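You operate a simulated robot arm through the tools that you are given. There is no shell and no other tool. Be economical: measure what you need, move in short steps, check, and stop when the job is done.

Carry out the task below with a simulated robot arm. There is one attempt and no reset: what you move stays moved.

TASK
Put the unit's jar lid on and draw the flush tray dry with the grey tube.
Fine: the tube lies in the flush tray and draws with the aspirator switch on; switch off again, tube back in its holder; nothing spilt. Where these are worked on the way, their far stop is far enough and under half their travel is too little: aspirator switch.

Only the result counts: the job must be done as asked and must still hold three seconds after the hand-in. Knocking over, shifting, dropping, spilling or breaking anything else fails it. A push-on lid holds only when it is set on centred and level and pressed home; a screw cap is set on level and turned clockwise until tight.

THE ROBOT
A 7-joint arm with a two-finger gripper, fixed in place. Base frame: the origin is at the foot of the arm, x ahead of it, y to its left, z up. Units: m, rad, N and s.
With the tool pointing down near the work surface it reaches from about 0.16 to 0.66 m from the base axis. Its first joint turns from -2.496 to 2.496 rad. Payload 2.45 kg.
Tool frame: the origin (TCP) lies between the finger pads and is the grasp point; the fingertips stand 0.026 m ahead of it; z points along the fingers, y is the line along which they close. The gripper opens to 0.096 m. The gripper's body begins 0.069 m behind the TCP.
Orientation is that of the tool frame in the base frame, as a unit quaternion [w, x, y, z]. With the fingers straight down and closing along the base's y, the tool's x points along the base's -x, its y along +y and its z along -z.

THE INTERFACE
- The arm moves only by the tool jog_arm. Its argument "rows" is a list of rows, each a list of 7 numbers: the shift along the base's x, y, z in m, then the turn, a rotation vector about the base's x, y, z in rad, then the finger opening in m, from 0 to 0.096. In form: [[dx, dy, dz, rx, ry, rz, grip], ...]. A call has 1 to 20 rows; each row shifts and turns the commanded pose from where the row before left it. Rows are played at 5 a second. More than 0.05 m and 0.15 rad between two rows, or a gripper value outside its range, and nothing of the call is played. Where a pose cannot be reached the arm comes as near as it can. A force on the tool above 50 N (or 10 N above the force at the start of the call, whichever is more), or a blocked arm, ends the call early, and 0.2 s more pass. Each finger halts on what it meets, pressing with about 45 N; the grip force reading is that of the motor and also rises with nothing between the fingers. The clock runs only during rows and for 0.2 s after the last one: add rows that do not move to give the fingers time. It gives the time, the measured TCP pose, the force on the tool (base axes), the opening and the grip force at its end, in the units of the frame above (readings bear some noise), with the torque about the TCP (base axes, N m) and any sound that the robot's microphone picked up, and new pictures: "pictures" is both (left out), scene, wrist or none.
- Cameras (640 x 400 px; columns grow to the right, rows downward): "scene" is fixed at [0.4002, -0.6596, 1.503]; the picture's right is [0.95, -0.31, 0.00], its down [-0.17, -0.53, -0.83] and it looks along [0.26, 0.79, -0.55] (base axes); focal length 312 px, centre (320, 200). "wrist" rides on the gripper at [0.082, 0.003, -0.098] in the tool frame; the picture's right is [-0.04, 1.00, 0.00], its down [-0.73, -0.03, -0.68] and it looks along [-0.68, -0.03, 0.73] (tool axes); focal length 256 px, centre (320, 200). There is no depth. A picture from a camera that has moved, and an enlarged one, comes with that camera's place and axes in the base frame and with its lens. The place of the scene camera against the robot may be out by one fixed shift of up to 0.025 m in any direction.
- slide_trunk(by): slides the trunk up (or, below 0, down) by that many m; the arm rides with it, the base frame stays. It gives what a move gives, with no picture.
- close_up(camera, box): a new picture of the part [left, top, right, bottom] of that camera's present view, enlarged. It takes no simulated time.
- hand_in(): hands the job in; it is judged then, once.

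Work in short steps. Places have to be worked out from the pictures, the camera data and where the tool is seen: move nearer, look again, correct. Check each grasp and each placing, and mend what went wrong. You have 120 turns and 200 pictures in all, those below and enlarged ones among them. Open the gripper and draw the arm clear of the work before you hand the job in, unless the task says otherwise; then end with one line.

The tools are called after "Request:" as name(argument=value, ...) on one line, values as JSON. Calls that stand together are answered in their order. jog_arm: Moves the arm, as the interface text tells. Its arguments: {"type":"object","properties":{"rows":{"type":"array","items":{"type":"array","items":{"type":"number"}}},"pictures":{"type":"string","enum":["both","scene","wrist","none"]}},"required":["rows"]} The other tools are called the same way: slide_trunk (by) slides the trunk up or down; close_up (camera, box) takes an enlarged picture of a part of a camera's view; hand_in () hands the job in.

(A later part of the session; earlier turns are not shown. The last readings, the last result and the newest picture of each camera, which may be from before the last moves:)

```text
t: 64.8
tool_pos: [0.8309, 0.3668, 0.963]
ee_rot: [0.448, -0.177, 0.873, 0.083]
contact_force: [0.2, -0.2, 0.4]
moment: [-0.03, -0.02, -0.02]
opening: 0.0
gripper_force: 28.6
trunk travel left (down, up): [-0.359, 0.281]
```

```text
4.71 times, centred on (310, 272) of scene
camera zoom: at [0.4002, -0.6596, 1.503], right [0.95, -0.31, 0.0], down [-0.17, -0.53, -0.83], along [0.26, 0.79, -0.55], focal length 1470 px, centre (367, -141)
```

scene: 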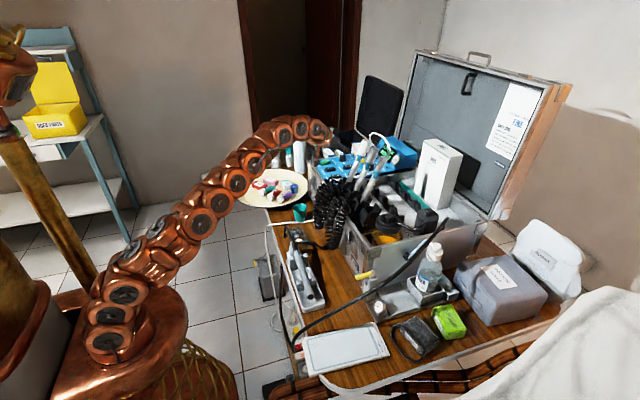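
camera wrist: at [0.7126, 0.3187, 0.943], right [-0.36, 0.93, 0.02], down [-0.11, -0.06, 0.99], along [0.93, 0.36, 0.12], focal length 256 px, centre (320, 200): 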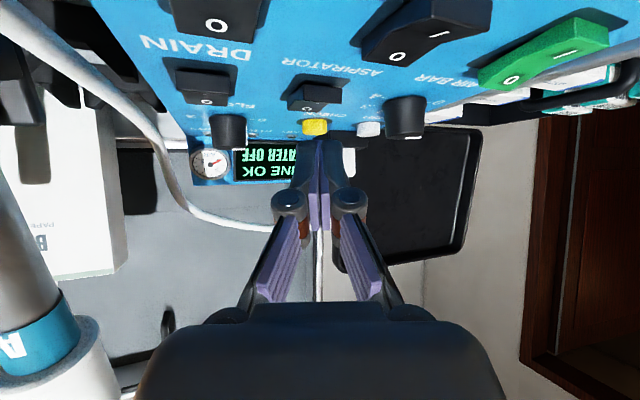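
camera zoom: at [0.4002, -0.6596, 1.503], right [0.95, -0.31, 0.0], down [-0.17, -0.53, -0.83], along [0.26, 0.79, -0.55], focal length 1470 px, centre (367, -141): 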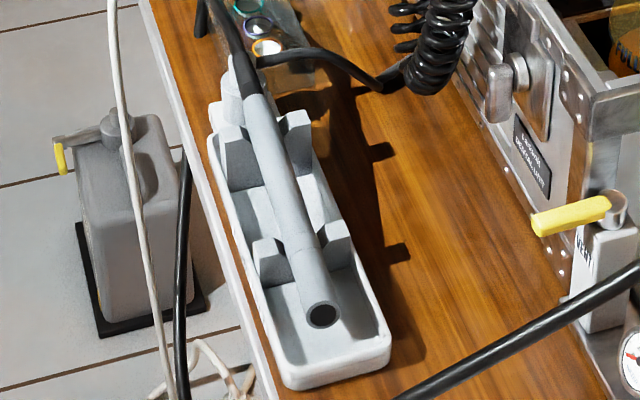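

Drawing. I wait longer and re-check the display.

Request:
jog_arm(rows=[[0, 0, 0, 0, 0, 0, 0], [0, 0, 0, 0, 0, 0, 0], [0, 0, 0, 0, 0, 0, 0], [0, 0, 0, 0, 0, 0, 0], [0, 0, 0, 0, 0, 0, 0], [0, 0, 0, 0, 0, 0, 0], [0, 0, 0, 0, 0, 0, 0], [0, 0, 0, 0, 0, 0, 0], [0, 0, 0, 0, 0, 0, 0], [0, 0, 0, 0, 0, 0, 0], [0, 0, 0, 0, 0, 0, 0], [0, 0, 0, 0, 0, 0, 0], [0, 0, 0, 0, 0, 0, 0], [0, 0, 0, 0, 0, 0, 0], [0, 0, 0, 0, 0, 0, 0], [0, 0, 0, 0, 0, 0, 0], [0, 0, 0, 0, 0, 0, 0], [0, 0, 0, 0, 0, 0, 0], [0, 0, 0, 0, 0, 0, 0], [0, 0, 0, 0, 0, 0, 0]], pictures="none")

Request:
close_up(camera="scene", box=[330, 130, 410, 180])

```text
t: 69.0
tool_pos: [0.8302, 0.3675, 0.9635]
ee_rot: [0.449, -0.177, 0.872, 0.082]
contact_force: [-0.4, -0.4, 0.3]
moment: [0.03, -0.02, -0.01]
opening: 0.0
gripper_force: 28.4
trunk travel left (down, up): [-0.359, 0.281]
```

```text
8.00 times, centred on (370, 155) of scene
camera zoom: at [0.4002, -0.6596, 1.503], right [0.95, -0.31, 0.0], down [-0.17, -0.53, -0.83], along [0.26, 0.79, -0.55], focal length 2499 px, centre (-80, 560)
```

zoom: 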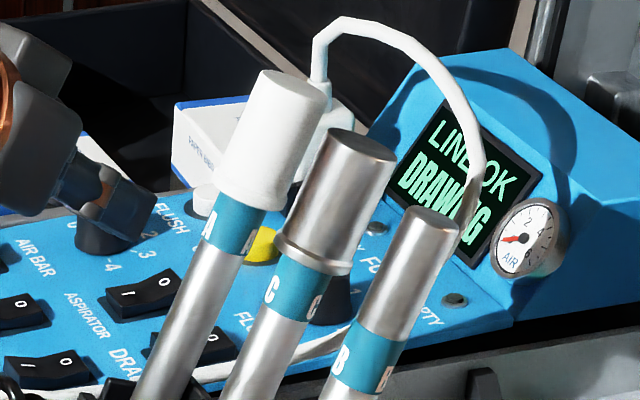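

Still drawing; I wait further.

Request:
jog_arm(rows=[[0, 0, 0, 0, 0, 0, 0], [0, 0, 0, 0, 0, 0, 0], [0, 0, 0, 0, 0, 0, 0], [0, 0, 0, 0, 0, 0, 0], [0, 0, 0, 0, 0, 0, 0], [0, 0, 0, 0, 0, 0, 0], [0, 0, 0, 0, 0, 0, 0], [0, 0, 0, 0, 0, 0, 0], [0, 0, 0, 0, 0, 0, 0], [0, 0, 0, 0, 0, 0, 0], [0, 0, 0, 0, 0, 0, 0], [0, 0, 0, 0, 0, 0, 0], [0, 0, 0, 0, 0, 0, 0], [0, 0, 0, 0, 0, 0, 0], [0, 0, 0, 0, 0, 0, 0], [0, 0, 0, 0, 0, 0, 0], [0, 0, 0, 0, 0, 0, 0], [0, 0, 0, 0, 0, 0, 0], [0, 0, 0, 0, 0, 0, 0], [0, 0, 0, 0, 0, 0, 0]], pictures="none")

Request:
jog_arm(rows=[[0, 0, 0, 0, 0, 0, 0], [0, 0, 0, 0, 0, 0, 0], [0, 0, 0, 0, 0, 0, 0], [0, 0, 0, 0, 0, 0, 0], [0, 0, 0, 0, 0, 0, 0], [0, 0, 0, 0, 0, 0, 0], [0, 0, 0, 0, 0, 0, 0], [0, 0, 0, 0, 0, 0, 0], [0, 0, 0, 0, 0, 0, 0], [0, 0, 0, 0, 0, 0, 0], [0, 0, 0, 0, 0, 0, 0], [0, 0, 0, 0, 0, 0, 0], [0, 0, 0, 0, 0, 0, 0], [0, 0, 0, 0, 0, 0, 0], [0, 0, 0, 0, 0, 0, 0], [0, 0, 0, 0, 0, 0, 0], [0, 0, 0, 0, 0, 0, 0], [0, 0, 0, 0, 0, 0, 0], [0, 0, 0, 0, 0, 0, 0], [0, 0, 0, 0, 0, 0, 0]], pictures="none")

Request:
close_up(camera="scene", box=[330, 130, 410, 180])

Request:
close_up(camera="scene", box=[280, 240, 344, 310])

```text
t: 73.2
tool_pos: [0.8316, 0.3669, 0.9626]
ee_rot: [0.448, -0.177, 0.872, 0.083]
contact_force: [0.0, -0.2, -0.6]
moment: [-0.02, 0.03, 0.03]
opening: 0.0
gripper_force: 29.0
trunk travel left (down, up): [-0.359, 0.281]
```

```text
t: 77.4
tool_pos: [0.8314, 0.3674, 0.9629]
ee_rot: [0.449, -0.177, 0.872, 0.083]
contact_force: [-0.3, -0.8, -0.1]
moment: [-0.02, 0.0, -0.02]
opening: 0.0002
gripper_force: 28.1
trunk travel left (down, up): [-0.359, 0.281]
```

```text
8.00 times, centred on (370, 155) of scene
camera zoom: at [0.4002, -0.6596, 1.503], right [0.95, -0.31, 0.0], down [-0.17, -0.53, -0.83], along [0.26, 0.79, -0.55], focal length 2499 px, centre (-80, 560)
```

zoom: 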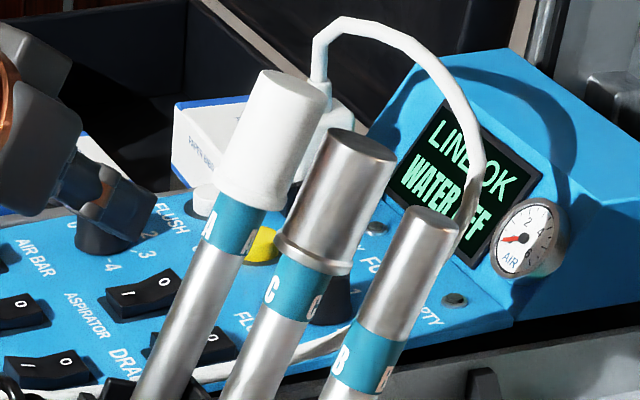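

```text
5.71 times, centred on (312, 275) of scene
camera zoom: at [0.4002, -0.6596, 1.503], right [0.95, -0.31, 0.0], down [-0.17, -0.53, -0.83], along [0.26, 0.79, -0.55], focal length 1785 px, centre (366, -229)
```

zoom: 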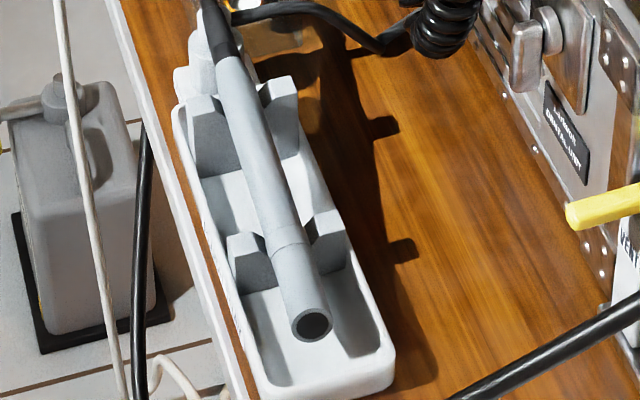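

Drawing has ended (display no longer says DRAWING); the tray is dry. For the O half I need ~2 cm more reach, so I back up, lower the trunk, and go forward.

Request:
jog_arm(rows=[[-0.02, 0, 0.035, 0, 0, 0, 0], [-0.02, 0, 0.035, 0, 0, 0, 0], [0, 0, 0, 0, 0, 0, 0]], pictures="none")

Request:
slide_trunk(by=-0.06)

Request:
jog_arm(rows=[[0.02, -0.002, 0, 0, 0, 0, 0], [0.02, -0.002, 0, 0, 0, 0, 0], [0.022, 0, 0, 0, 0, 0, 0], [0, 0, 0, 0, 0, 0, 0]], pictures="wrist")

Request:
close_up(camera="scene", box=[310, 140, 390, 190])

```text
t: 78.2
tool_pos: [0.7908, 0.3648, 1.0329]
ee_rot: [0.448, -0.178, 0.872, 0.083]
contact_force: [-0.3, 0.2, 0.8]
moment: [0.0, -0.01, -0.01]
opening: 0.0
gripper_force: 28.9
trunk travel left (down, up): [-0.359, 0.281]
```

```text
t: 79.2
tool_pos: [0.7903, 0.3675, 0.972]
ee_rot: [0.448, -0.177, 0.872, 0.082]
contact_force: [0.5, 0.3, 0.1]
moment: [0.01, -0.01, 0.02]
opening: 0.0
gripper_force: 28.5
trunk travel left (down, up): [-0.299, 0.341]
```

```text
t: 80.2
tool_pos: [0.8309, 0.3614, 0.9733]
ee_rot: [0.448, -0.177, 0.872, 0.082]
contact_force: [-0.6, 0.4, 0.0]
moment: [0.01, 0.0, -0.02]
opening: 0.0
gripper_force: 28.4
out of reach, approached as far as the arm can: row 3
trunk travel left (down, up): [-0.299, 0.341]
camera wrist: at [0.7126, 0.3159, 0.9625], right [-0.36, 0.93, 0.02], down [-0.11, -0.06, 0.99], along [0.93, 0.36, 0.12], focal length 256 px, centre (320, 200)
```

wrist: 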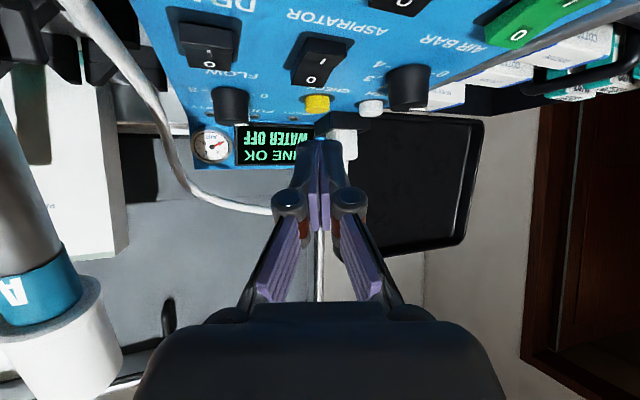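

```text
8.00 times, centred on (350, 165) of scene
camera zoom: at [0.4002, -0.6596, 1.503], right [0.95, -0.31, 0.0], down [-0.17, -0.53, -0.83], along [0.26, 0.79, -0.55], focal length 2499 px, centre (80, 480)
```

zoom: 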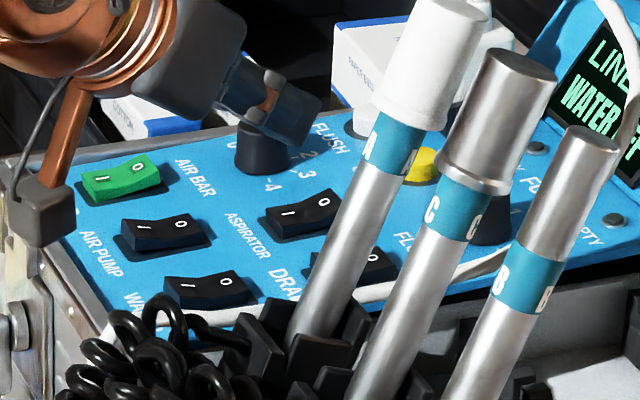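

Reach-limited: refitting the reach data suggests lowering the trunk ~0.17 m more. I do it in stages, staying above the panel.

Request:
jog_arm(rows=[[-0.035, 0, 0.03, 0, 0, 0, 0], [-0.035, 0, 0.03, 0, 0, 0, 0], [0, 0, 0.04, 0, 0, 0, 0], [0, 0, 0, 0, 0, 0, 0]], pictures="none")

Request:
slide_trunk(by=-0.09)

Request:
jog_arm(rows=[[0, 0, 0.04, 0, 0, 0, 0], [0, 0, 0.04, 0, 0, 0, 0], [0, 0, 0, 0, 0, 0, 0]], pictures="none")

Request:
slide_trunk(by=-0.08)

```text
t: 81.2
tool_pos: [0.7591, 0.3612, 1.0732]
ee_rot: [0.447, -0.178, 0.872, 0.083]
contact_force: [0.3, -0.1, -0.3]
moment: [0.01, 0.02, -0.01]
opening: 0.0
gripper_force: 28.6
trunk travel left (down, up): [-0.299, 0.341]
```

```text
t: 82.5
tool_pos: [0.7601, 0.3617, 0.9836]
ee_rot: [0.448, -0.177, 0.872, 0.083]
contact_force: [-0.2, 0.1, 0.5]
moment: [-0.03, -0.01, 0.02]
opening: 0.0
gripper_force: 28.5
trunk travel left (down, up): [-0.209, 0.431]
```

```text
t: 83.3
tool_pos: [0.7507, 0.3573, 0.9945]
ee_rot: [0.448, -0.177, 0.872, 0.083]
contact_force: [-0.1, 0.2, -0.3]
moment: [0.0, -0.01, -0.03]
opening: 0.0003
gripper_force: 28.4
out of reach, approached as far as the arm can: row 1, 2
trunk travel left (down, up): [-0.209, 0.431]
```

```text
t: 84.5
tool_pos: [0.7501, 0.3583, 0.9206]
ee_rot: [0.45, -0.177, 0.871, 0.084]
contact_force: [8.3, 4.3, 25.0]
moment: [0.2, -0.5, -0.02]
opening: 0.0
gripper_force: 28.6
trunk travel left (down, up): [-0.129, 0.511]
```

Contact — the arm couldn't rise as expected and the trunk slide pushed the tool onto the panel edge. I raise the trunk back immediately.

Request:
slide_trunk(by=0.15)

Request:
close_up(camera="scene", box=[300, 130, 396, 190])

```text
t: 86.2
tool_pos: [0.7515, 0.3582, 1.0648]
ee_rot: [0.448, -0.177, 0.872, 0.082]
contact_force: [0.0, 0.1, 0.4]
moment: [-0.02, 0.0, -0.01]
opening: 0.0001
gripper_force: 28.2
trunk travel left (down, up): [-0.279, 0.361]
```

```text
6.67 times, centred on (348, 160) of scene
camera zoom: at [0.4002, -0.6596, 1.503], right [0.95, -0.31, 0.0], down [-0.17, -0.53, -0.83], along [0.26, 0.79, -0.55], focal length 2082 px, centre (133, 467)
```

zoom: 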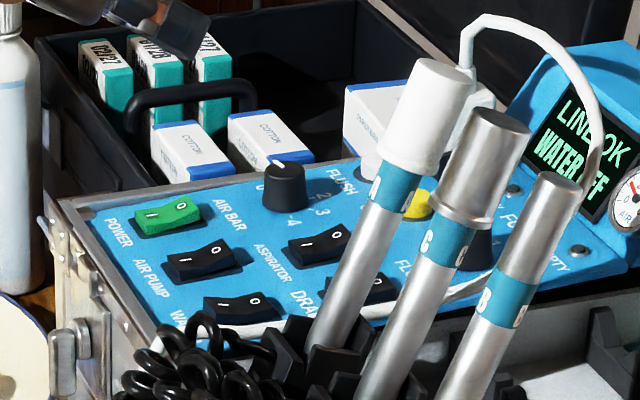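

Nothing moved on the panel (switches and case positions unchanged). The corrected reach fit says the trunk should go up instead; I raise it 0.2 m.

Request:
slide_trunk(by=0.2)

Request:
jog_arm(rows=[[0.0, 0, -0.045, 0, 0, 0, 0], [0.0, 0, -0.045, 0, 0, 0, 0], [0.015, 0, -0.045, 0, 0, 0, 0], [0.02, 0, -0.045, 0, 0, 0, 0], [0.03, 0, -0.035, 0, 0, 0, 0], [0.025, 0, -0.035, 0, 0, 0, 0], [0.01, 0.006, -0.03, 0, 0, 0, 0], [0, 0, 0, 0, 0, 0, 0]])

Request:
close_up(camera="scene", box=[310, 140, 390, 190])

```text
t: 88.4
tool_pos: [0.7514, 0.3578, 1.2644]
ee_rot: [0.449, -0.177, 0.872, 0.083]
contact_force: [-0.2, 0.5, -1.3]
moment: [-0.03, -0.02, -0.02]
opening: 0.0
gripper_force: 28.5
trunk travel left (down, up): [-0.479, 0.161]
```

```text
t: 90.2
tool_pos: [0.8518, 0.3653, 0.9872]
ee_rot: [0.448, -0.178, 0.872, 0.083]
contact_force: [0.4, -0.1, 0.5]
moment: [-0.01, -0.02, -0.02]
opening: 0.0
gripper_force: 28.7
trunk travel left (down, up): [-0.479, 0.161]
camera wrist: at [0.7339, 0.3179, 0.976], right [-0.36, 0.93, 0.02], down [-0.11, -0.06, 0.99], along [0.93, 0.36, 0.12], focal length 256 px, centre (320, 200)
```

scene: 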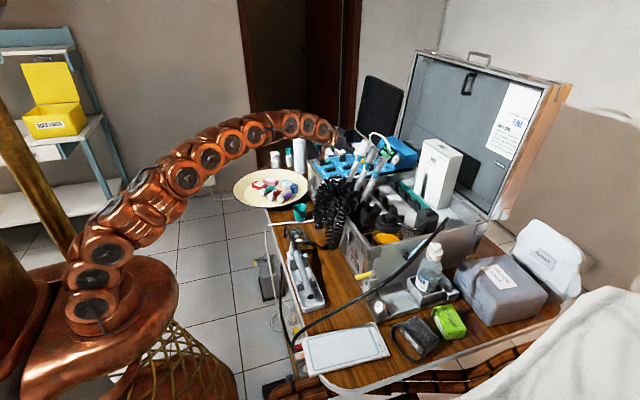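
wrist: 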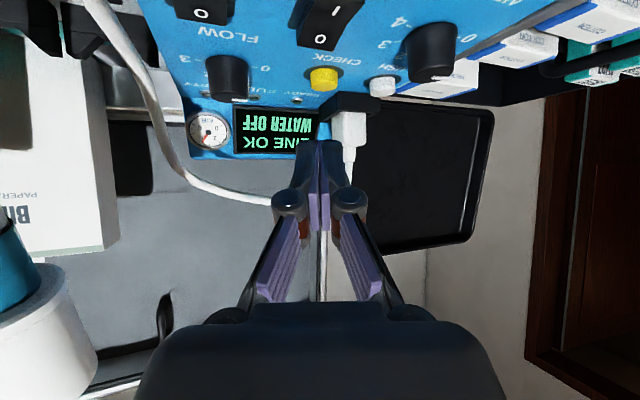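

```text
8.00 times, centred on (350, 165) of scene
camera zoom: at [0.4002, -0.6596, 1.503], right [0.95, -0.31, 0.0], down [-0.17, -0.53, -0.83], along [0.26, 0.79, -0.55], focal length 2499 px, centre (80, 480)
```

zoom: 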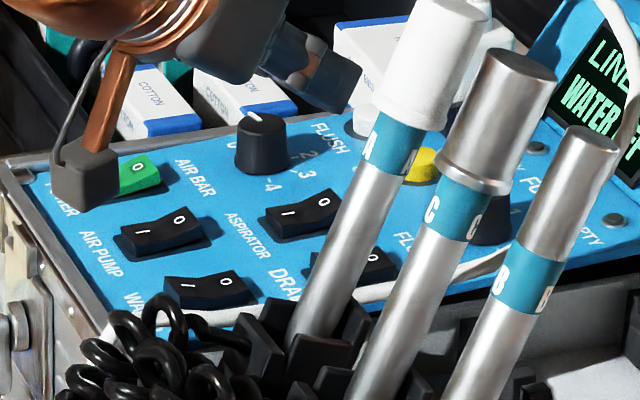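

I reduce tilt slightly (lifting the camera) and descend on the O half.

Request:
jog_arm(rows=[[0.001, 0.0, -0.015, -0.0585, 0.138, 0, 0], [0.0, 0, -0.015, 0, 0, 0, 0], [0, 0, -0.006, 0, 0, 0, 0], [0, 0, 0, 0, 0, 0, 0]], pictures="none")

Request:
close_up(camera="scene", box=[310, 140, 390, 190])

```text
t: 91.2
tool_pos: [0.853, 0.3644, 0.9502]
ee_rot: [0.38, -0.185, 0.904, 0.07]
contact_force: [0.7, 0.3, -0.4]
moment: [-0.03, 0.03, 0.02]
opening: 0.0001
gripper_force: 28.6
trunk travel left (down, up): [-0.479, 0.161]
```

```text
8.00 times, centred on (350, 165) of scene
camera zoom: at [0.4002, -0.6596, 1.503], right [0.95, -0.31, 0.0], down [-0.17, -0.53, -0.83], along [0.26, 0.79, -0.55], focal length 2499 px, centre (80, 480)
```

zoom: 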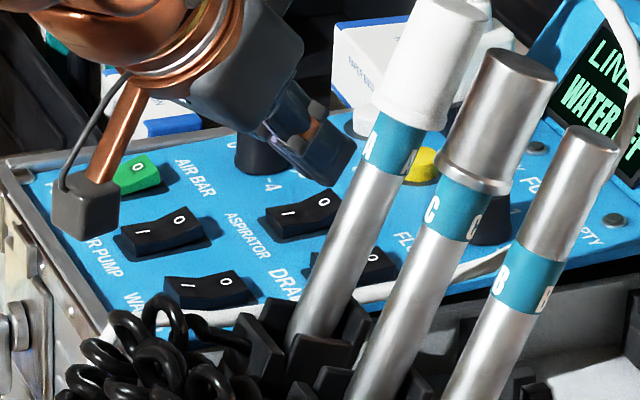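

The tip is directly above the O mark. I press down.

Request:
jog_arm(rows=[[0, 0, -0.006, 0, 0, 0, 0], [0.0, 0, -0.005, 0, 0, 0, 0], [0, 0, -0.004, 0, 0, 0, 0], [0, 0, -0.003, 0, 0, 0, 0]], pictures="none")

Request:
close_up(camera="scene", box=[310, 140, 390, 190])

```text
t: 92.2
tool_pos: [0.852, 0.3625, 0.9349]
ee_rot: [0.384, -0.184, 0.902, 0.07]
contact_force: [5.5, 2.8, 19.0]
moment: [0.23, -0.3, -0.02]
opening: 0.0
gripper_force: 28.7
trunk travel left (down, up): [-0.479, 0.161]
```

```text
8.00 times, centred on (350, 165) of scene
camera zoom: at [0.4002, -0.6596, 1.503], right [0.95, -0.31, 0.0], down [-0.17, -0.53, -0.83], along [0.26, 0.79, -0.55], focal length 2499 px, centre (80, 480)
```

zoom: 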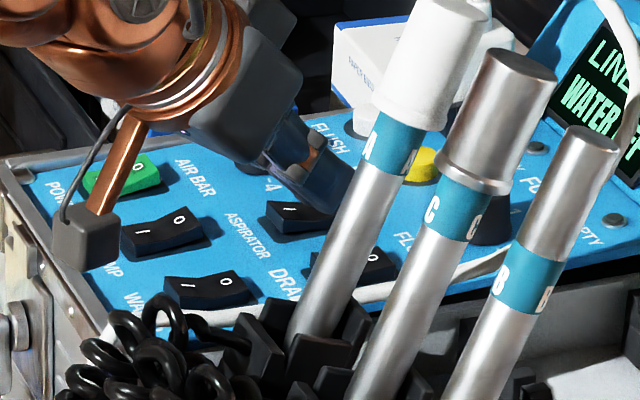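

19 N: the rocker is at its stop. I lift off and check the rocker position.

Request:
jog_arm(rows=[[0, 0, 0.02, 0, 0, 0, 0], [-0.01, 0, 0.03, 0, 0, 0, 0], [-0.03, 0, 0.035, 0, 0, 0, 0], [-0.03, 0, 0.035, 0, 0, 0, 0], [0, 0, 0, 0, 0, 0, 0]], pictures="wrist")

Request:
close_up(camera="scene", box=[310, 140, 390, 190])

Request:
close_up(camera="wrist", box=[220, 0, 460, 150])

```text
t: 93.4
tool_pos: [0.7804, 0.3656, 1.0511]
ee_rot: [0.381, -0.185, 0.903, 0.07]
contact_force: [0.5, 0.1, 0.5]
moment: [-0.01, -0.02, 0.02]
opening: 0.0
gripper_force: 28.1
trunk travel left (down, up): [-0.479, 0.161]
camera wrist: at [0.6624, 0.3176, 1.0604], right [-0.36, 0.93, 0.01], down [0.03, 0.0, 1.0], along [0.93, 0.36, -0.03], focal length 256 px, centre (320, 200)
```

wrist: 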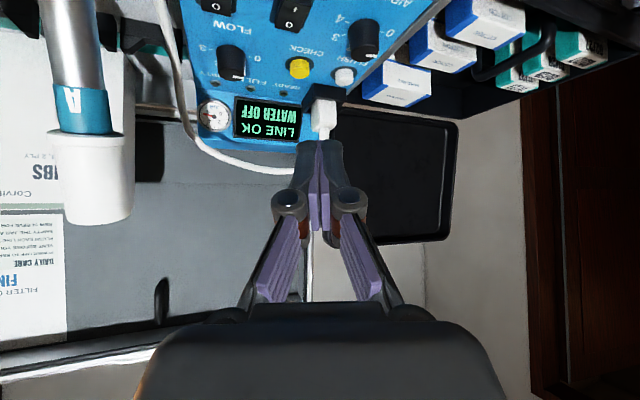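

```text
8.00 times, centred on (350, 165) of scene
camera zoom: at [0.4002, -0.6596, 1.503], right [0.95, -0.31, 0.0], down [-0.17, -0.53, -0.83], along [0.26, 0.79, -0.55], focal length 2499 px, centre (80, 480)
```

zoom: 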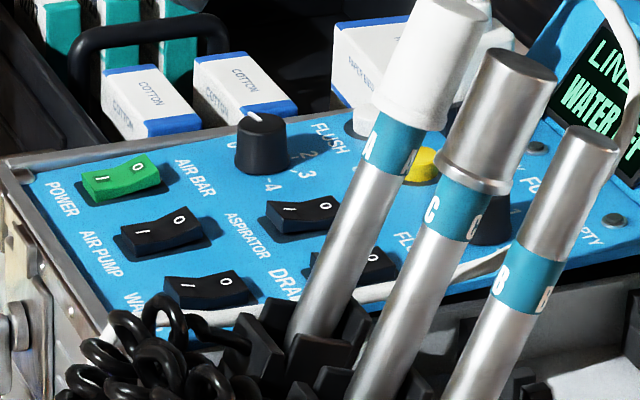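

```text
2.67 times, centred on (340, 75) of wrist
camera zoom: at [0.6624, 0.3176, 1.0604], right [-0.36, 0.93, 0.01], down [0.03, 0.0, 1.0], along [0.93, 0.36, -0.03], focal length 683 px, centre (267, 533)
```

zoom: 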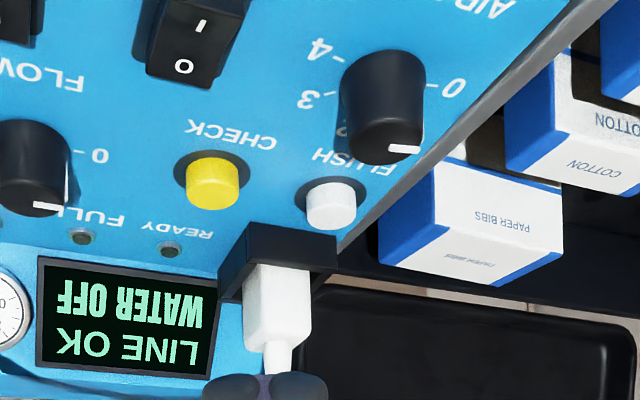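

The aspirator rocker looks like its initial off state. The AIR PUMP rocker seems slightly different from before, so I zoom in to verify.

Request:
close_up(camera="scene", box=[315, 152, 363, 182])

Request:
close_up(camera="scene", box=[380, 140, 412, 160])

```text
13.33 times, centred on (339, 167) of scene
camera zoom: at [0.4002, -0.6596, 1.503], right [0.95, -0.31, 0.0], down [-0.17, -0.53, -0.83], along [0.26, 0.79, -0.55], focal length 4164 px, centre (67, 640)
```

zoom: 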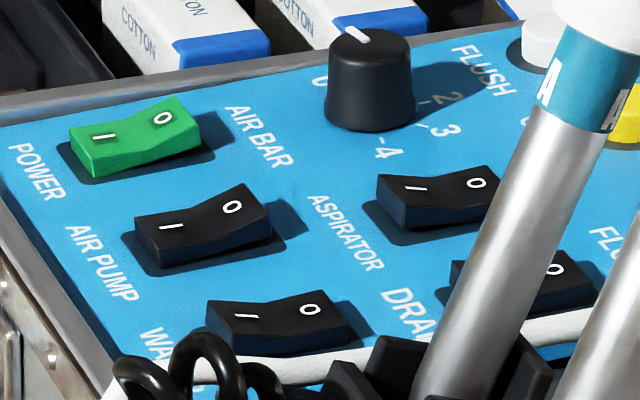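

```text
16.00 times, centred on (396, 150) of scene
camera zoom: at [0.4002, -0.6596, 1.503], right [0.95, -0.31, 0.0], down [-0.17, -0.53, -0.83], along [0.26, 0.79, -0.55], focal length 4997 px, centre (-896, 1000)
```

zoom: 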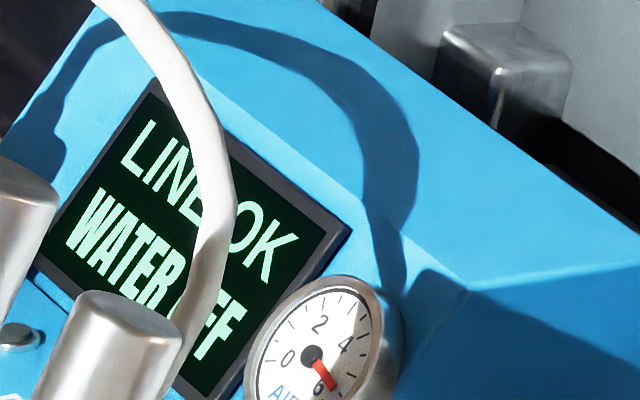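

I did turn on the AIR PUMP by that accidental contact (rocker I-down, air gauge up). I must restore it: its O half is at ≈(0.79,0.377). I move above it.

Request:
jog_arm(rows=[[-0.005, 0.0, -0.035, 0, 0, 0, 0], [0.0, 0, -0.035, 0, 0, 0, 0], [0, 0, -0.025, 0, 0, 0, 0], [0, 0, 0, 0, 0, 0, 0]], pictures="wrist")

Request:
close_up(camera="scene", box=[315, 152, 363, 182])

```text
t: 94.4
tool_pos: [0.7785, 0.3639, 0.9576]
ee_rot: [0.381, -0.184, 0.903, 0.07]
contact_force: [-0.1, -0.3, -0.9]
moment: [0.02, 0.0, 0.04]
opening: 0.0001
gripper_force: 28.6
trunk travel left (down, up): [-0.479, 0.161]
camera wrist: at [0.6592, 0.3175, 0.9658], right [-0.36, 0.93, 0.01], down [0.03, 0.0, 1.0], along [0.93, 0.36, -0.03], focal length 256 px, centre (320, 200)
```

wrist: 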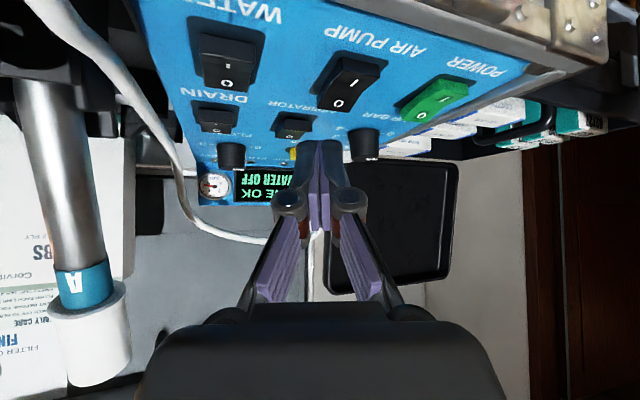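

```text
13.33 times, centred on (339, 167) of scene
camera zoom: at [0.4002, -0.6596, 1.503], right [0.95, -0.31, 0.0], down [-0.17, -0.53, -0.83], along [0.26, 0.79, -0.55], focal length 4164 px, centre (67, 640)
```

zoom: 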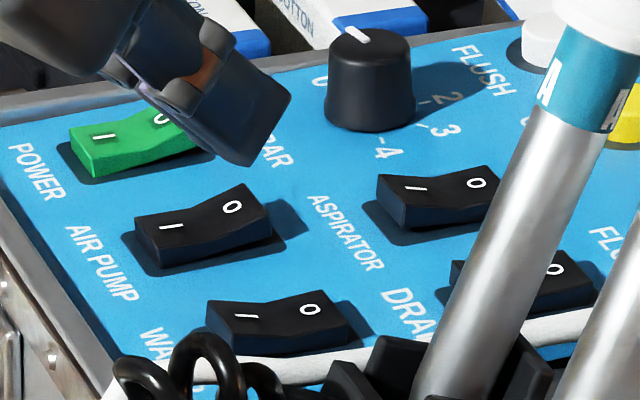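

Slight correction (−3 mm x, +3 mm y), then press O.

Request:
jog_arm(rows=[[-0.003, 0.003, -0.006, 0, 0, 0, 0], [0.0, 0, -0.006, 0, 0, 0, 0], [0, 0, -0.006, 0, 0, 0, 0], [0, 0, -0.004, 0, 0, 0, 0]], pictures="none")

Request:
close_up(camera="scene", box=[315, 152, 363, 182])

```text
t: 95.4
tool_pos: [0.7742, 0.366, 0.9355]
ee_rot: [0.382, -0.184, 0.903, 0.069]
contact_force: [0.6, -0.1, 0.0]
moment: [-0.02, 0.02, -0.03]
opening: 0.0
gripper_force: 28.5
trunk travel left (down, up): [-0.479, 0.161]
```

```text
13.33 times, centred on (339, 167) of scene
camera zoom: at [0.4002, -0.6596, 1.503], right [0.95, -0.31, 0.0], down [-0.17, -0.53, -0.83], along [0.26, 0.79, -0.55], focal length 4164 px, centre (67, 640)
```

zoom: 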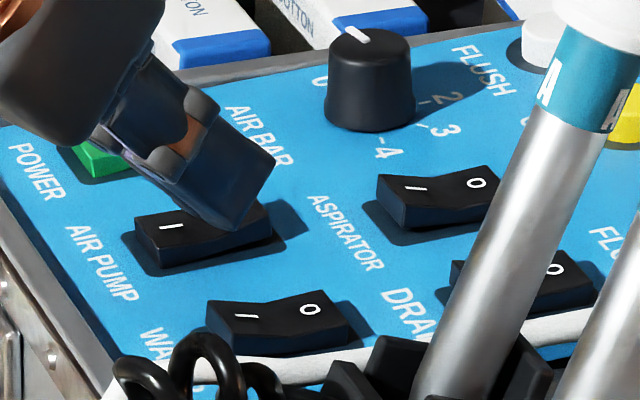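

Over O, not yet touching; I continue pressing.

Request:
jog_arm(rows=[[0, 0, -0.004, 0, 0, 0, 0], [0.0, 0, -0.004, 0, 0, 0, 0], [0, 0, -0.003, 0, 0, 0, 0]], pictures="none")

Request:
close_up(camera="scene", box=[315, 152, 363, 182])

Request:
close_up(camera="scene", box=[380, 140, 412, 160])

```text
t: 96.2
tool_pos: [0.7745, 0.3672, 0.9319]
ee_rot: [0.387, -0.184, 0.901, 0.071]
contact_force: [-5.6, -4.5, 35.1]
moment: [0.14, -0.08, -0.27]
opening: 0.0
gripper_force: 28.3
trunk travel left (down, up): [-0.479, 0.161]
```

```text
13.33 times, centred on (339, 167) of scene
camera zoom: at [0.4002, -0.6596, 1.503], right [0.95, -0.31, 0.0], down [-0.17, -0.53, -0.83], along [0.26, 0.79, -0.55], focal length 4164 px, centre (67, 640)
```

zoom: 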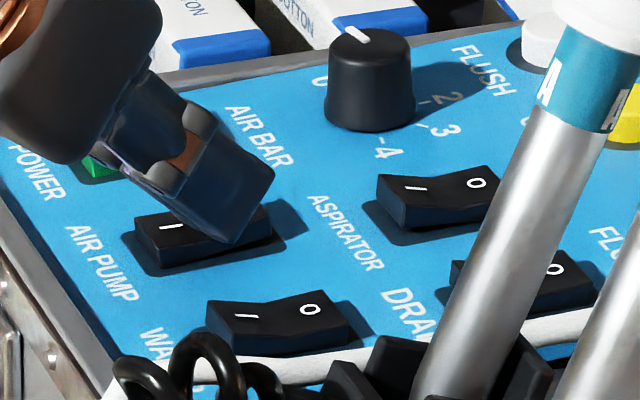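

```text
16.00 times, centred on (396, 150) of scene
camera zoom: at [0.4002, -0.6596, 1.503], right [0.95, -0.31, 0.0], down [-0.17, -0.53, -0.83], along [0.26, 0.79, -0.55], focal length 4997 px, centre (-896, 1000)
```

zoom: 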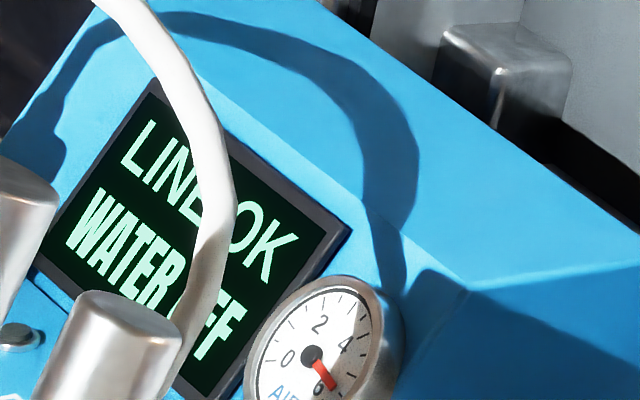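

35 N but it pressed near the pivot (contact ≈x 0.780). I lift, shift +8 mm in x, and press again.

Request:
jog_arm(rows=[[0, 0, 0.012, 0, 0, 0, 0], [0.009, 0, 0.008, 0, 0, 0, 0], [0, 0.002, -0.006, 0, 0, 0, 0], [0, 0, -0.006, 0, 0, 0, 0], [0, 0, -0.004, 0, 0, 0, 0], [0, 0, -0.004, 0, 0, 0, 0]], pictures="none")

Request:
close_up(camera="scene", box=[315, 152, 363, 182])

```text
t: 97.6
tool_pos: [0.7837, 0.3685, 0.9307]
ee_rot: [0.388, -0.184, 0.901, 0.071]
contact_force: [-2.6, -1.4, 44.6]
moment: [0.27, -0.23, -0.05]
opening: 0.0001
gripper_force: 28.7
trunk travel left (down, up): [-0.479, 0.161]
```

```text
13.33 times, centred on (339, 167) of scene
camera zoom: at [0.4002, -0.6596, 1.503], right [0.95, -0.31, 0.0], down [-0.17, -0.53, -0.83], along [0.26, 0.79, -0.55], focal length 4164 px, centre (67, 640)
```

zoom: 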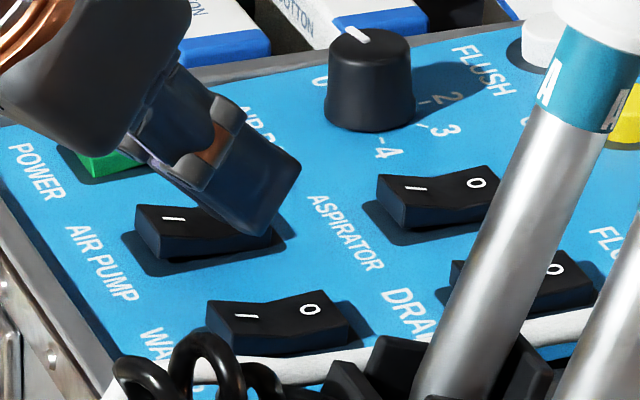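

The I side has risen now. I lift off and verify.

Request:
jog_arm(rows=[[0, 0, 0.02, 0, 0, 0, 0], [0, 0, 0.035, 0, 0, 0, 0], [-0.02, 0, 0.04, 0, 0, 0, 0], [-0.03, 0, 0.03, 0, 0, 0, 0], [0, 0, 0, 0, 0, 0, 0], [0, 0, 0, 0, 0, 0, 0]], pictures="none")

Request:
close_up(camera="scene", box=[315, 152, 363, 182])

Request:
close_up(camera="scene", box=[380, 140, 412, 160])

```text
t: 99.0
tool_pos: [0.7323, 0.3678, 1.048]
ee_rot: [0.381, -0.184, 0.903, 0.069]
contact_force: [-0.3, -0.1, 0.7]
moment: [0.01, -0.01, -0.01]
opening: 0.0002
gripper_force: 28.4
trunk travel left (down, up): [-0.479, 0.161]
```

```text
13.33 times, centred on (339, 167) of scene
camera zoom: at [0.4002, -0.6596, 1.503], right [0.95, -0.31, 0.0], down [-0.17, -0.53, -0.83], along [0.26, 0.79, -0.55], focal length 4164 px, centre (67, 640)
```

zoom: 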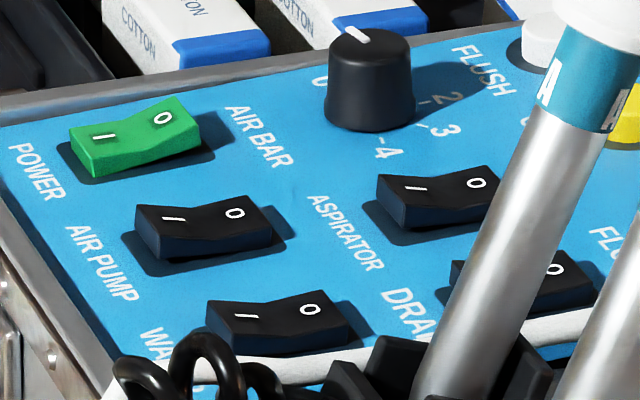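

```text
16.00 times, centred on (396, 150) of scene
camera zoom: at [0.4002, -0.6596, 1.503], right [0.95, -0.31, 0.0], down [-0.17, -0.53, -0.83], along [0.26, 0.79, -0.55], focal length 4997 px, centre (-896, 1000)
```

zoom: 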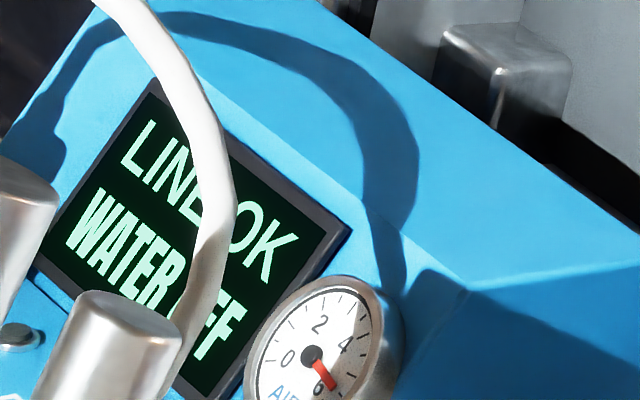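

AIR PUMP is back off; all rockers match the start except what's needed. Now back to fetch the tube: retract and un-tilt, then yaw to the tray orientation.

Request:
jog_arm(rows=[[-0.04, -0.005, 0.015, -0.052, 0.1227, 0, 0.01], [-0.04, -0.005, 0.015, -0.052, 0.1227, 0, 0.02], [-0.04, -0.005, 0.015, -0.052, 0.1227, 0, 0.03], [-0.04, -0.005, 0.015, -0.052, 0.1227, 0, 0.035], [-0.04, -0.005, 0.015, -0.052, 0.1227, 0, 0.035], [-0.04, -0.005, 0.015, -0.046, 0.113, 0, 0.035], [0, 0, 0, 0, 0, 0, 0.035]], pictures="none")

Request:
jog_arm(rows=[[0.005, -0.028, 0, 0, 0, -0.141, 0.035], [0.005, -0.028, 0, 0, 0, -0.141, 0.035], [0.005, -0.028, 0, 0, 0, -0.141, 0.035], [0.005, -0.028, 0, 0, 0, -0.141, 0.035], [0.005, -0.028, 0, 0, 0, -0.141, 0.035], [0.005, -0.028, 0, 0, 0, -0.141, 0.035], [0.005, -0.028, 0, 0, 0, -0.141, 0.035], [0.005, -0.028, 0, 0, 0, -0.141, 0.035], [0.005, -0.028, 0, 0, 0, -0.141, 0.035], [0.005, -0.028, 0, 0, 0, -0.141, 0.035], [0.005, -0.028, 0, 0, 0, -0.141, 0.035], [0.005, -0.028, 0, 0, 0, -0.141, 0.035], [0.005, -0.028, 0, 0, 0, -0.141, 0.035], [0.005, -0.028, 0, 0, 0, -0.138, 0.035], [0, 0, 0, 0, 0, 0, 0.035]], pictures="both")

```text
t: 100.6
tool_pos: [0.4858, 0.3306, 1.121]
ee_rot: [0.005, -0.203, 0.979, -0.006]
contact_force: [0.4, -1.1, 0.4]
moment: [0.03, 0.02, 0.0]
opening: 0.0354
gripper_force: 0.1
out of reach, approached as far as the arm can: row 6
trunk travel left (down, up): [-0.479, 0.161]
```

```text
t: 103.8
tool_pos: [0.5561, -0.0651, 1.117]
ee_rot: [-0.002, 0.704, 0.71, -0.007]
contact_force: [-0.4, 0.7, 0.3]
moment: [-0.01, 0.01, 0.0]
opening: 0.035
gripper_force: 0.0
trunk travel left (down, up): [-0.479, 0.161]
camera wrist: at [0.5604, 0.0163, 1.213], right [1.0, -0.03, -0.01], down [-0.02, -0.73, 0.68], along [-0.03, -0.68, -0.73], focal length 256 px, centre (320, 200)
```

scene: 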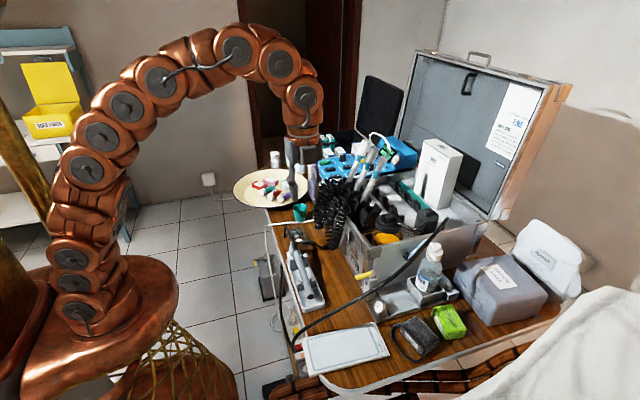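
wrist: 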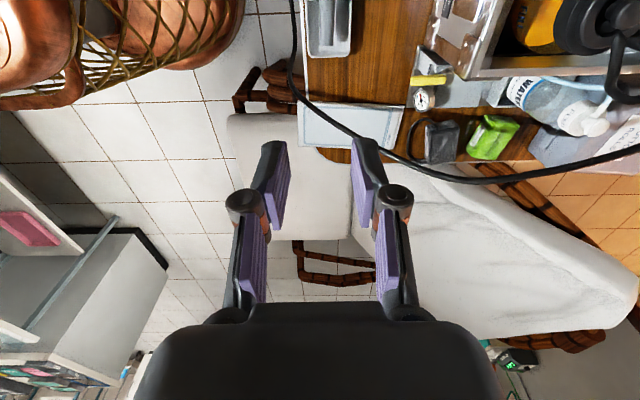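

Oriented for the tray. I lean the tool +0.67 rad and descend to the pre-grasp point on the approach axis.

Request:
jog_arm(rows=[[0.001, 0.003, -0.045, 0.134, 0, 0, 0.035], [0.001, 0.003, -0.045, 0.134, 0, 0, 0.035], [0.001, 0.003, -0.045, 0.134, 0, 0, 0.035], [0.001, 0.003, -0.045, 0.134, 0, 0, 0.035], [0.001, 0.003, -0.045, 0.134, 0, 0, 0.035], [0, 0, -0.03, 0, 0, 0, 0.035], [0, 0, 0, 0, 0, 0, 0.035]])

Request:
close_up(camera="wrist", box=[200, 0, 440, 150])

```text
t: 105.4
tool_pos: [0.5645, -0.0501, 0.8649]
ee_rot: [-0.234, 0.664, 0.673, 0.227]
contact_force: [-0.2, -0.9, 0.5]
moment: [0.0, 0.0, 0.0]
opening: 0.0351
gripper_force: 0.1
trunk travel left (down, up): [-0.479, 0.161]
camera wrist: at [0.5677, -0.0471, 0.9902], right [1.0, -0.02, -0.03], down [-0.02, -1.0, 0.08], along [-0.03, -0.08, -1.0], focal length 256 px, centre (320, 200)
```

scene: 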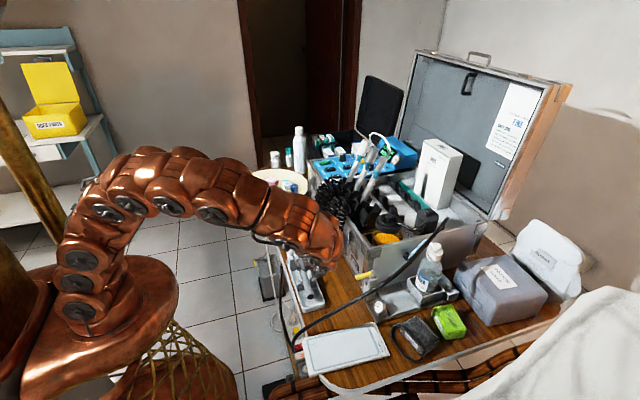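
wrist: 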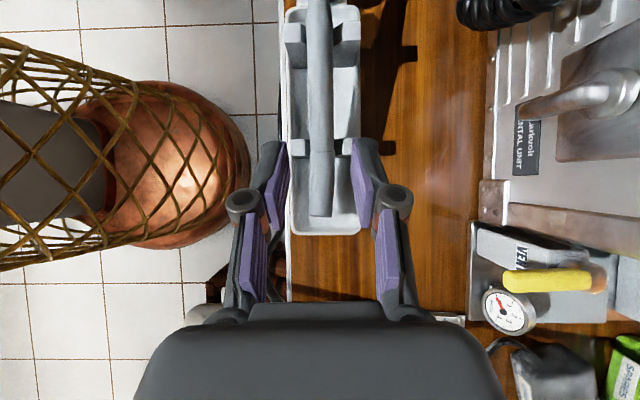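

```text
2.67 times, centred on (320, 75) of wrist
camera zoom: at [0.5677, -0.0471, 0.9902], right [1.0, -0.02, -0.03], down [-0.02, -1.0, 0.08], along [-0.03, -0.08, -1.0], focal length 683 px, centre (320, 533)
```

zoom: 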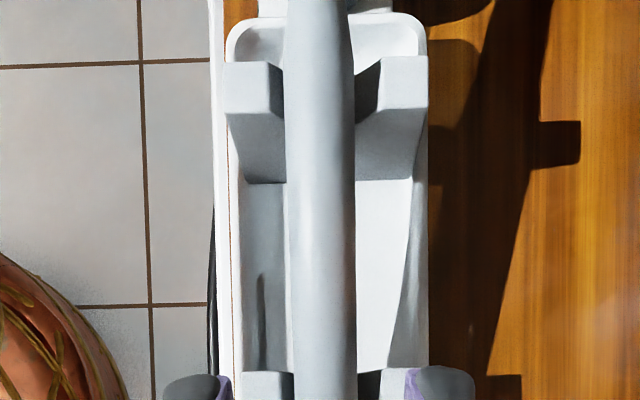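

Tube lies where I left it (x≈0.562). I go down the approach axis to the same grasp spot.

Request:
jog_arm(rows=[[-0.003, 0.0, -0.017, 0, 0, 0, 0.032], [0, 0.02, -0.0255, 0, 0, 0, 0.032], [0, 0.02, -0.0255, 0, 0, 0, 0.032], [0, 0.0207, -0.026, 0, 0, 0, 0.032], [0, 0, 0, 0, 0, 0, 0.032]], pictures="wrist")

Request:
close_up(camera="scene", box=[280, 245, 344, 310])

```text
t: 106.6
tool_pos: [0.5579, 0.0119, 0.7706]
ee_rot: [-0.233, 0.664, 0.673, 0.227]
contact_force: [-0.6, 0.1, 5.9]
moment: [0.02, 0.09, -0.03]
opening: 0.0322
gripper_force: 0.3
trunk travel left (down, up): [-0.479, 0.161]
camera wrist: at [0.5625, 0.015, 0.8964], right [1.0, -0.02, -0.03], down [-0.02, -1.0, 0.08], along [-0.03, -0.08, -1.0], focal length 256 px, centre (320, 200)
```

wrist: 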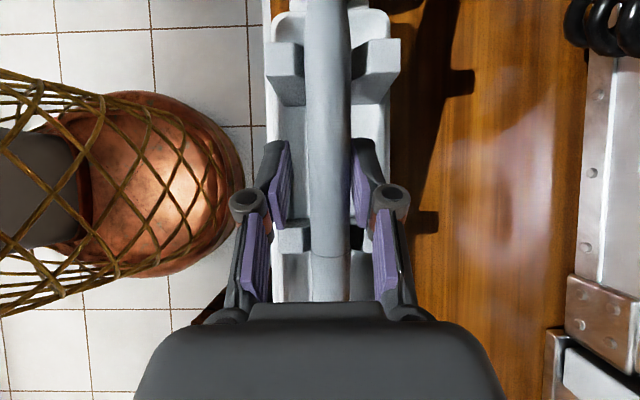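

```text
6.15 times, centred on (312, 278) of scene
camera zoom: at [0.4002, -0.6596, 1.503], right [0.95, -0.31, 0.0], down [-0.17, -0.53, -0.83], along [0.26, 0.79, -0.55], focal length 1922 px, centre (369, -277)
```

zoom: 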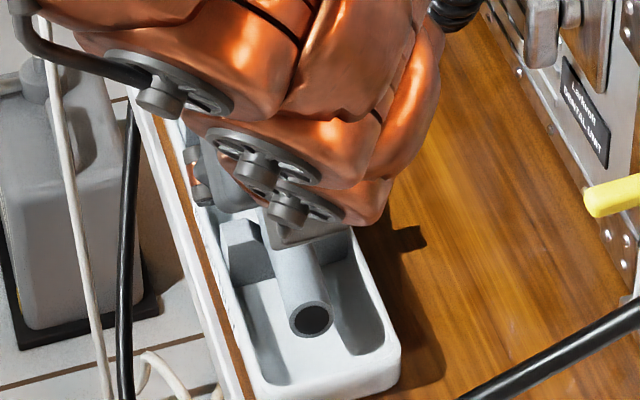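

The tube is ~4 mm to +x of the finger centre, with slight contact. I shift +4 mm and close.

Request:
jog_arm(rows=[[0.004, 0.0, 0.002, 0, 0, 0, 0.032], [0, 0, 0, 0, 0, 0, 0.02], [0, 0, 0, 0, 0, 0, 0.01], [0, 0, 0, 0, 0, 0, 0.005], [0, 0, 0, 0, 0, 0, 0.005]], pictures="wrist")

```text
t: 107.8
tool_pos: [0.5618, 0.0121, 0.7717]
ee_rot: [-0.233, 0.665, 0.672, 0.228]
contact_force: [1.3, 0.1, -0.3]
moment: [0.05, 0.03, -0.03]
opening: 0.0182
gripper_force: 43.8
trunk travel left (down, up): [-0.479, 0.161]
camera wrist: at [0.567, 0.0151, 0.8982], right [1.0, -0.02, -0.03], down [-0.02, -1.0, 0.08], along [-0.03, -0.08, -1.0], focal length 256 px, centre (320, 200)
```

wrist: 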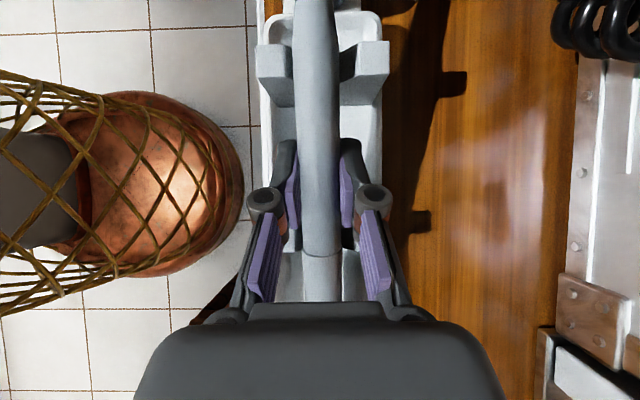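

Tube gripped as before. I lift it out, removing the lean on the way up.

Request:
jog_arm(rows=[[0, 0.0, 0.02, 0, 0, 0, 0.005], [0, 0, 0.04, 0, 0, 0, 0.005], [0, 0, 0.045, -0.1, 0, 0, 0.005], [0, 0, 0.045, -0.1, 0, 0, 0.005], [0, 0.006, 0.045, -0.1, 0, 0, 0.005], [0, 0.006, 0.045, -0.1, 0, 0, 0.005], [0, 0.01, 0.04, -0.1, 0, 0, 0.005], [0, 0.01, 0.04, -0.1, 0, 0, 0.005], [0, 0.01, 0.03, -0.07, 0, 0, 0.005], [0, 0, 0, 0, 0, 0, 0.005]])

Request:
close_up(camera="scene", box=[260, 220, 356, 310])

```text
t: 110.0
tool_pos: [0.5635, 0.0547, 1.1229]
ee_rot: [-0.001, 0.705, 0.71, -0.007]
contact_force: [0.3, -0.1, -1.3]
moment: [-0.02, -0.01, -0.04]
opening: 0.0183
gripper_force: 43.5
trunk travel left (down, up): [-0.479, 0.161]
camera wrist: at [0.5676, 0.136, 1.2184], right [1.0, -0.03, -0.01], down [-0.02, -0.73, 0.69], along [-0.03, -0.68, -0.73], focal length 256 px, centre (320, 200)
```

scene: 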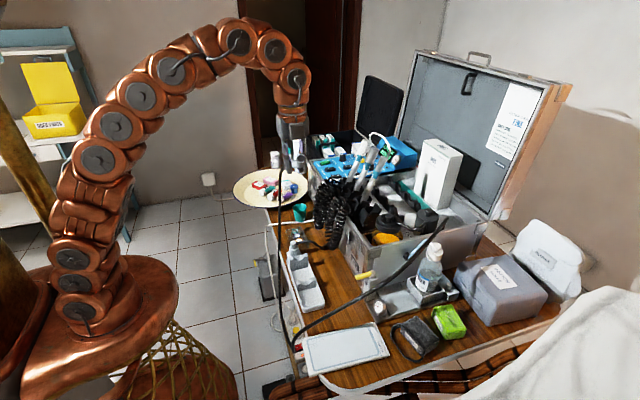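
wrist: 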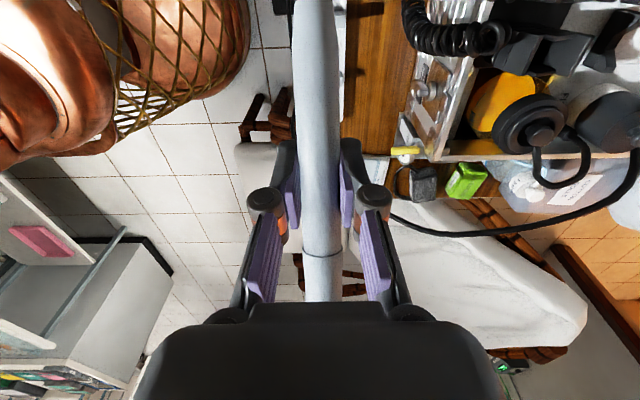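

```text
4.44 times, centred on (308, 265) of scene
camera zoom: at [0.4002, -0.6596, 1.503], right [0.95, -0.31, 0.0], down [-0.17, -0.53, -0.83], along [0.26, 0.79, -0.55], focal length 1388 px, centre (373, -89)
```

zoom: 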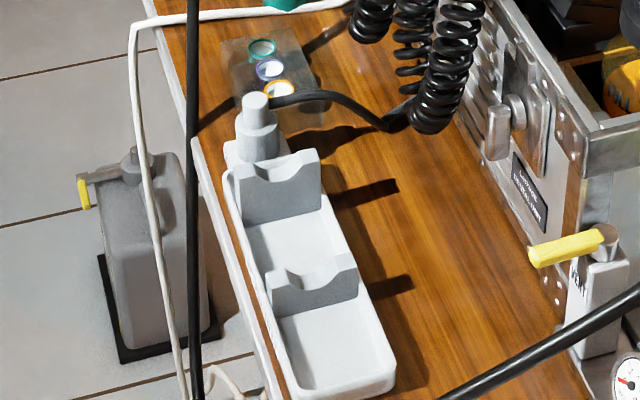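

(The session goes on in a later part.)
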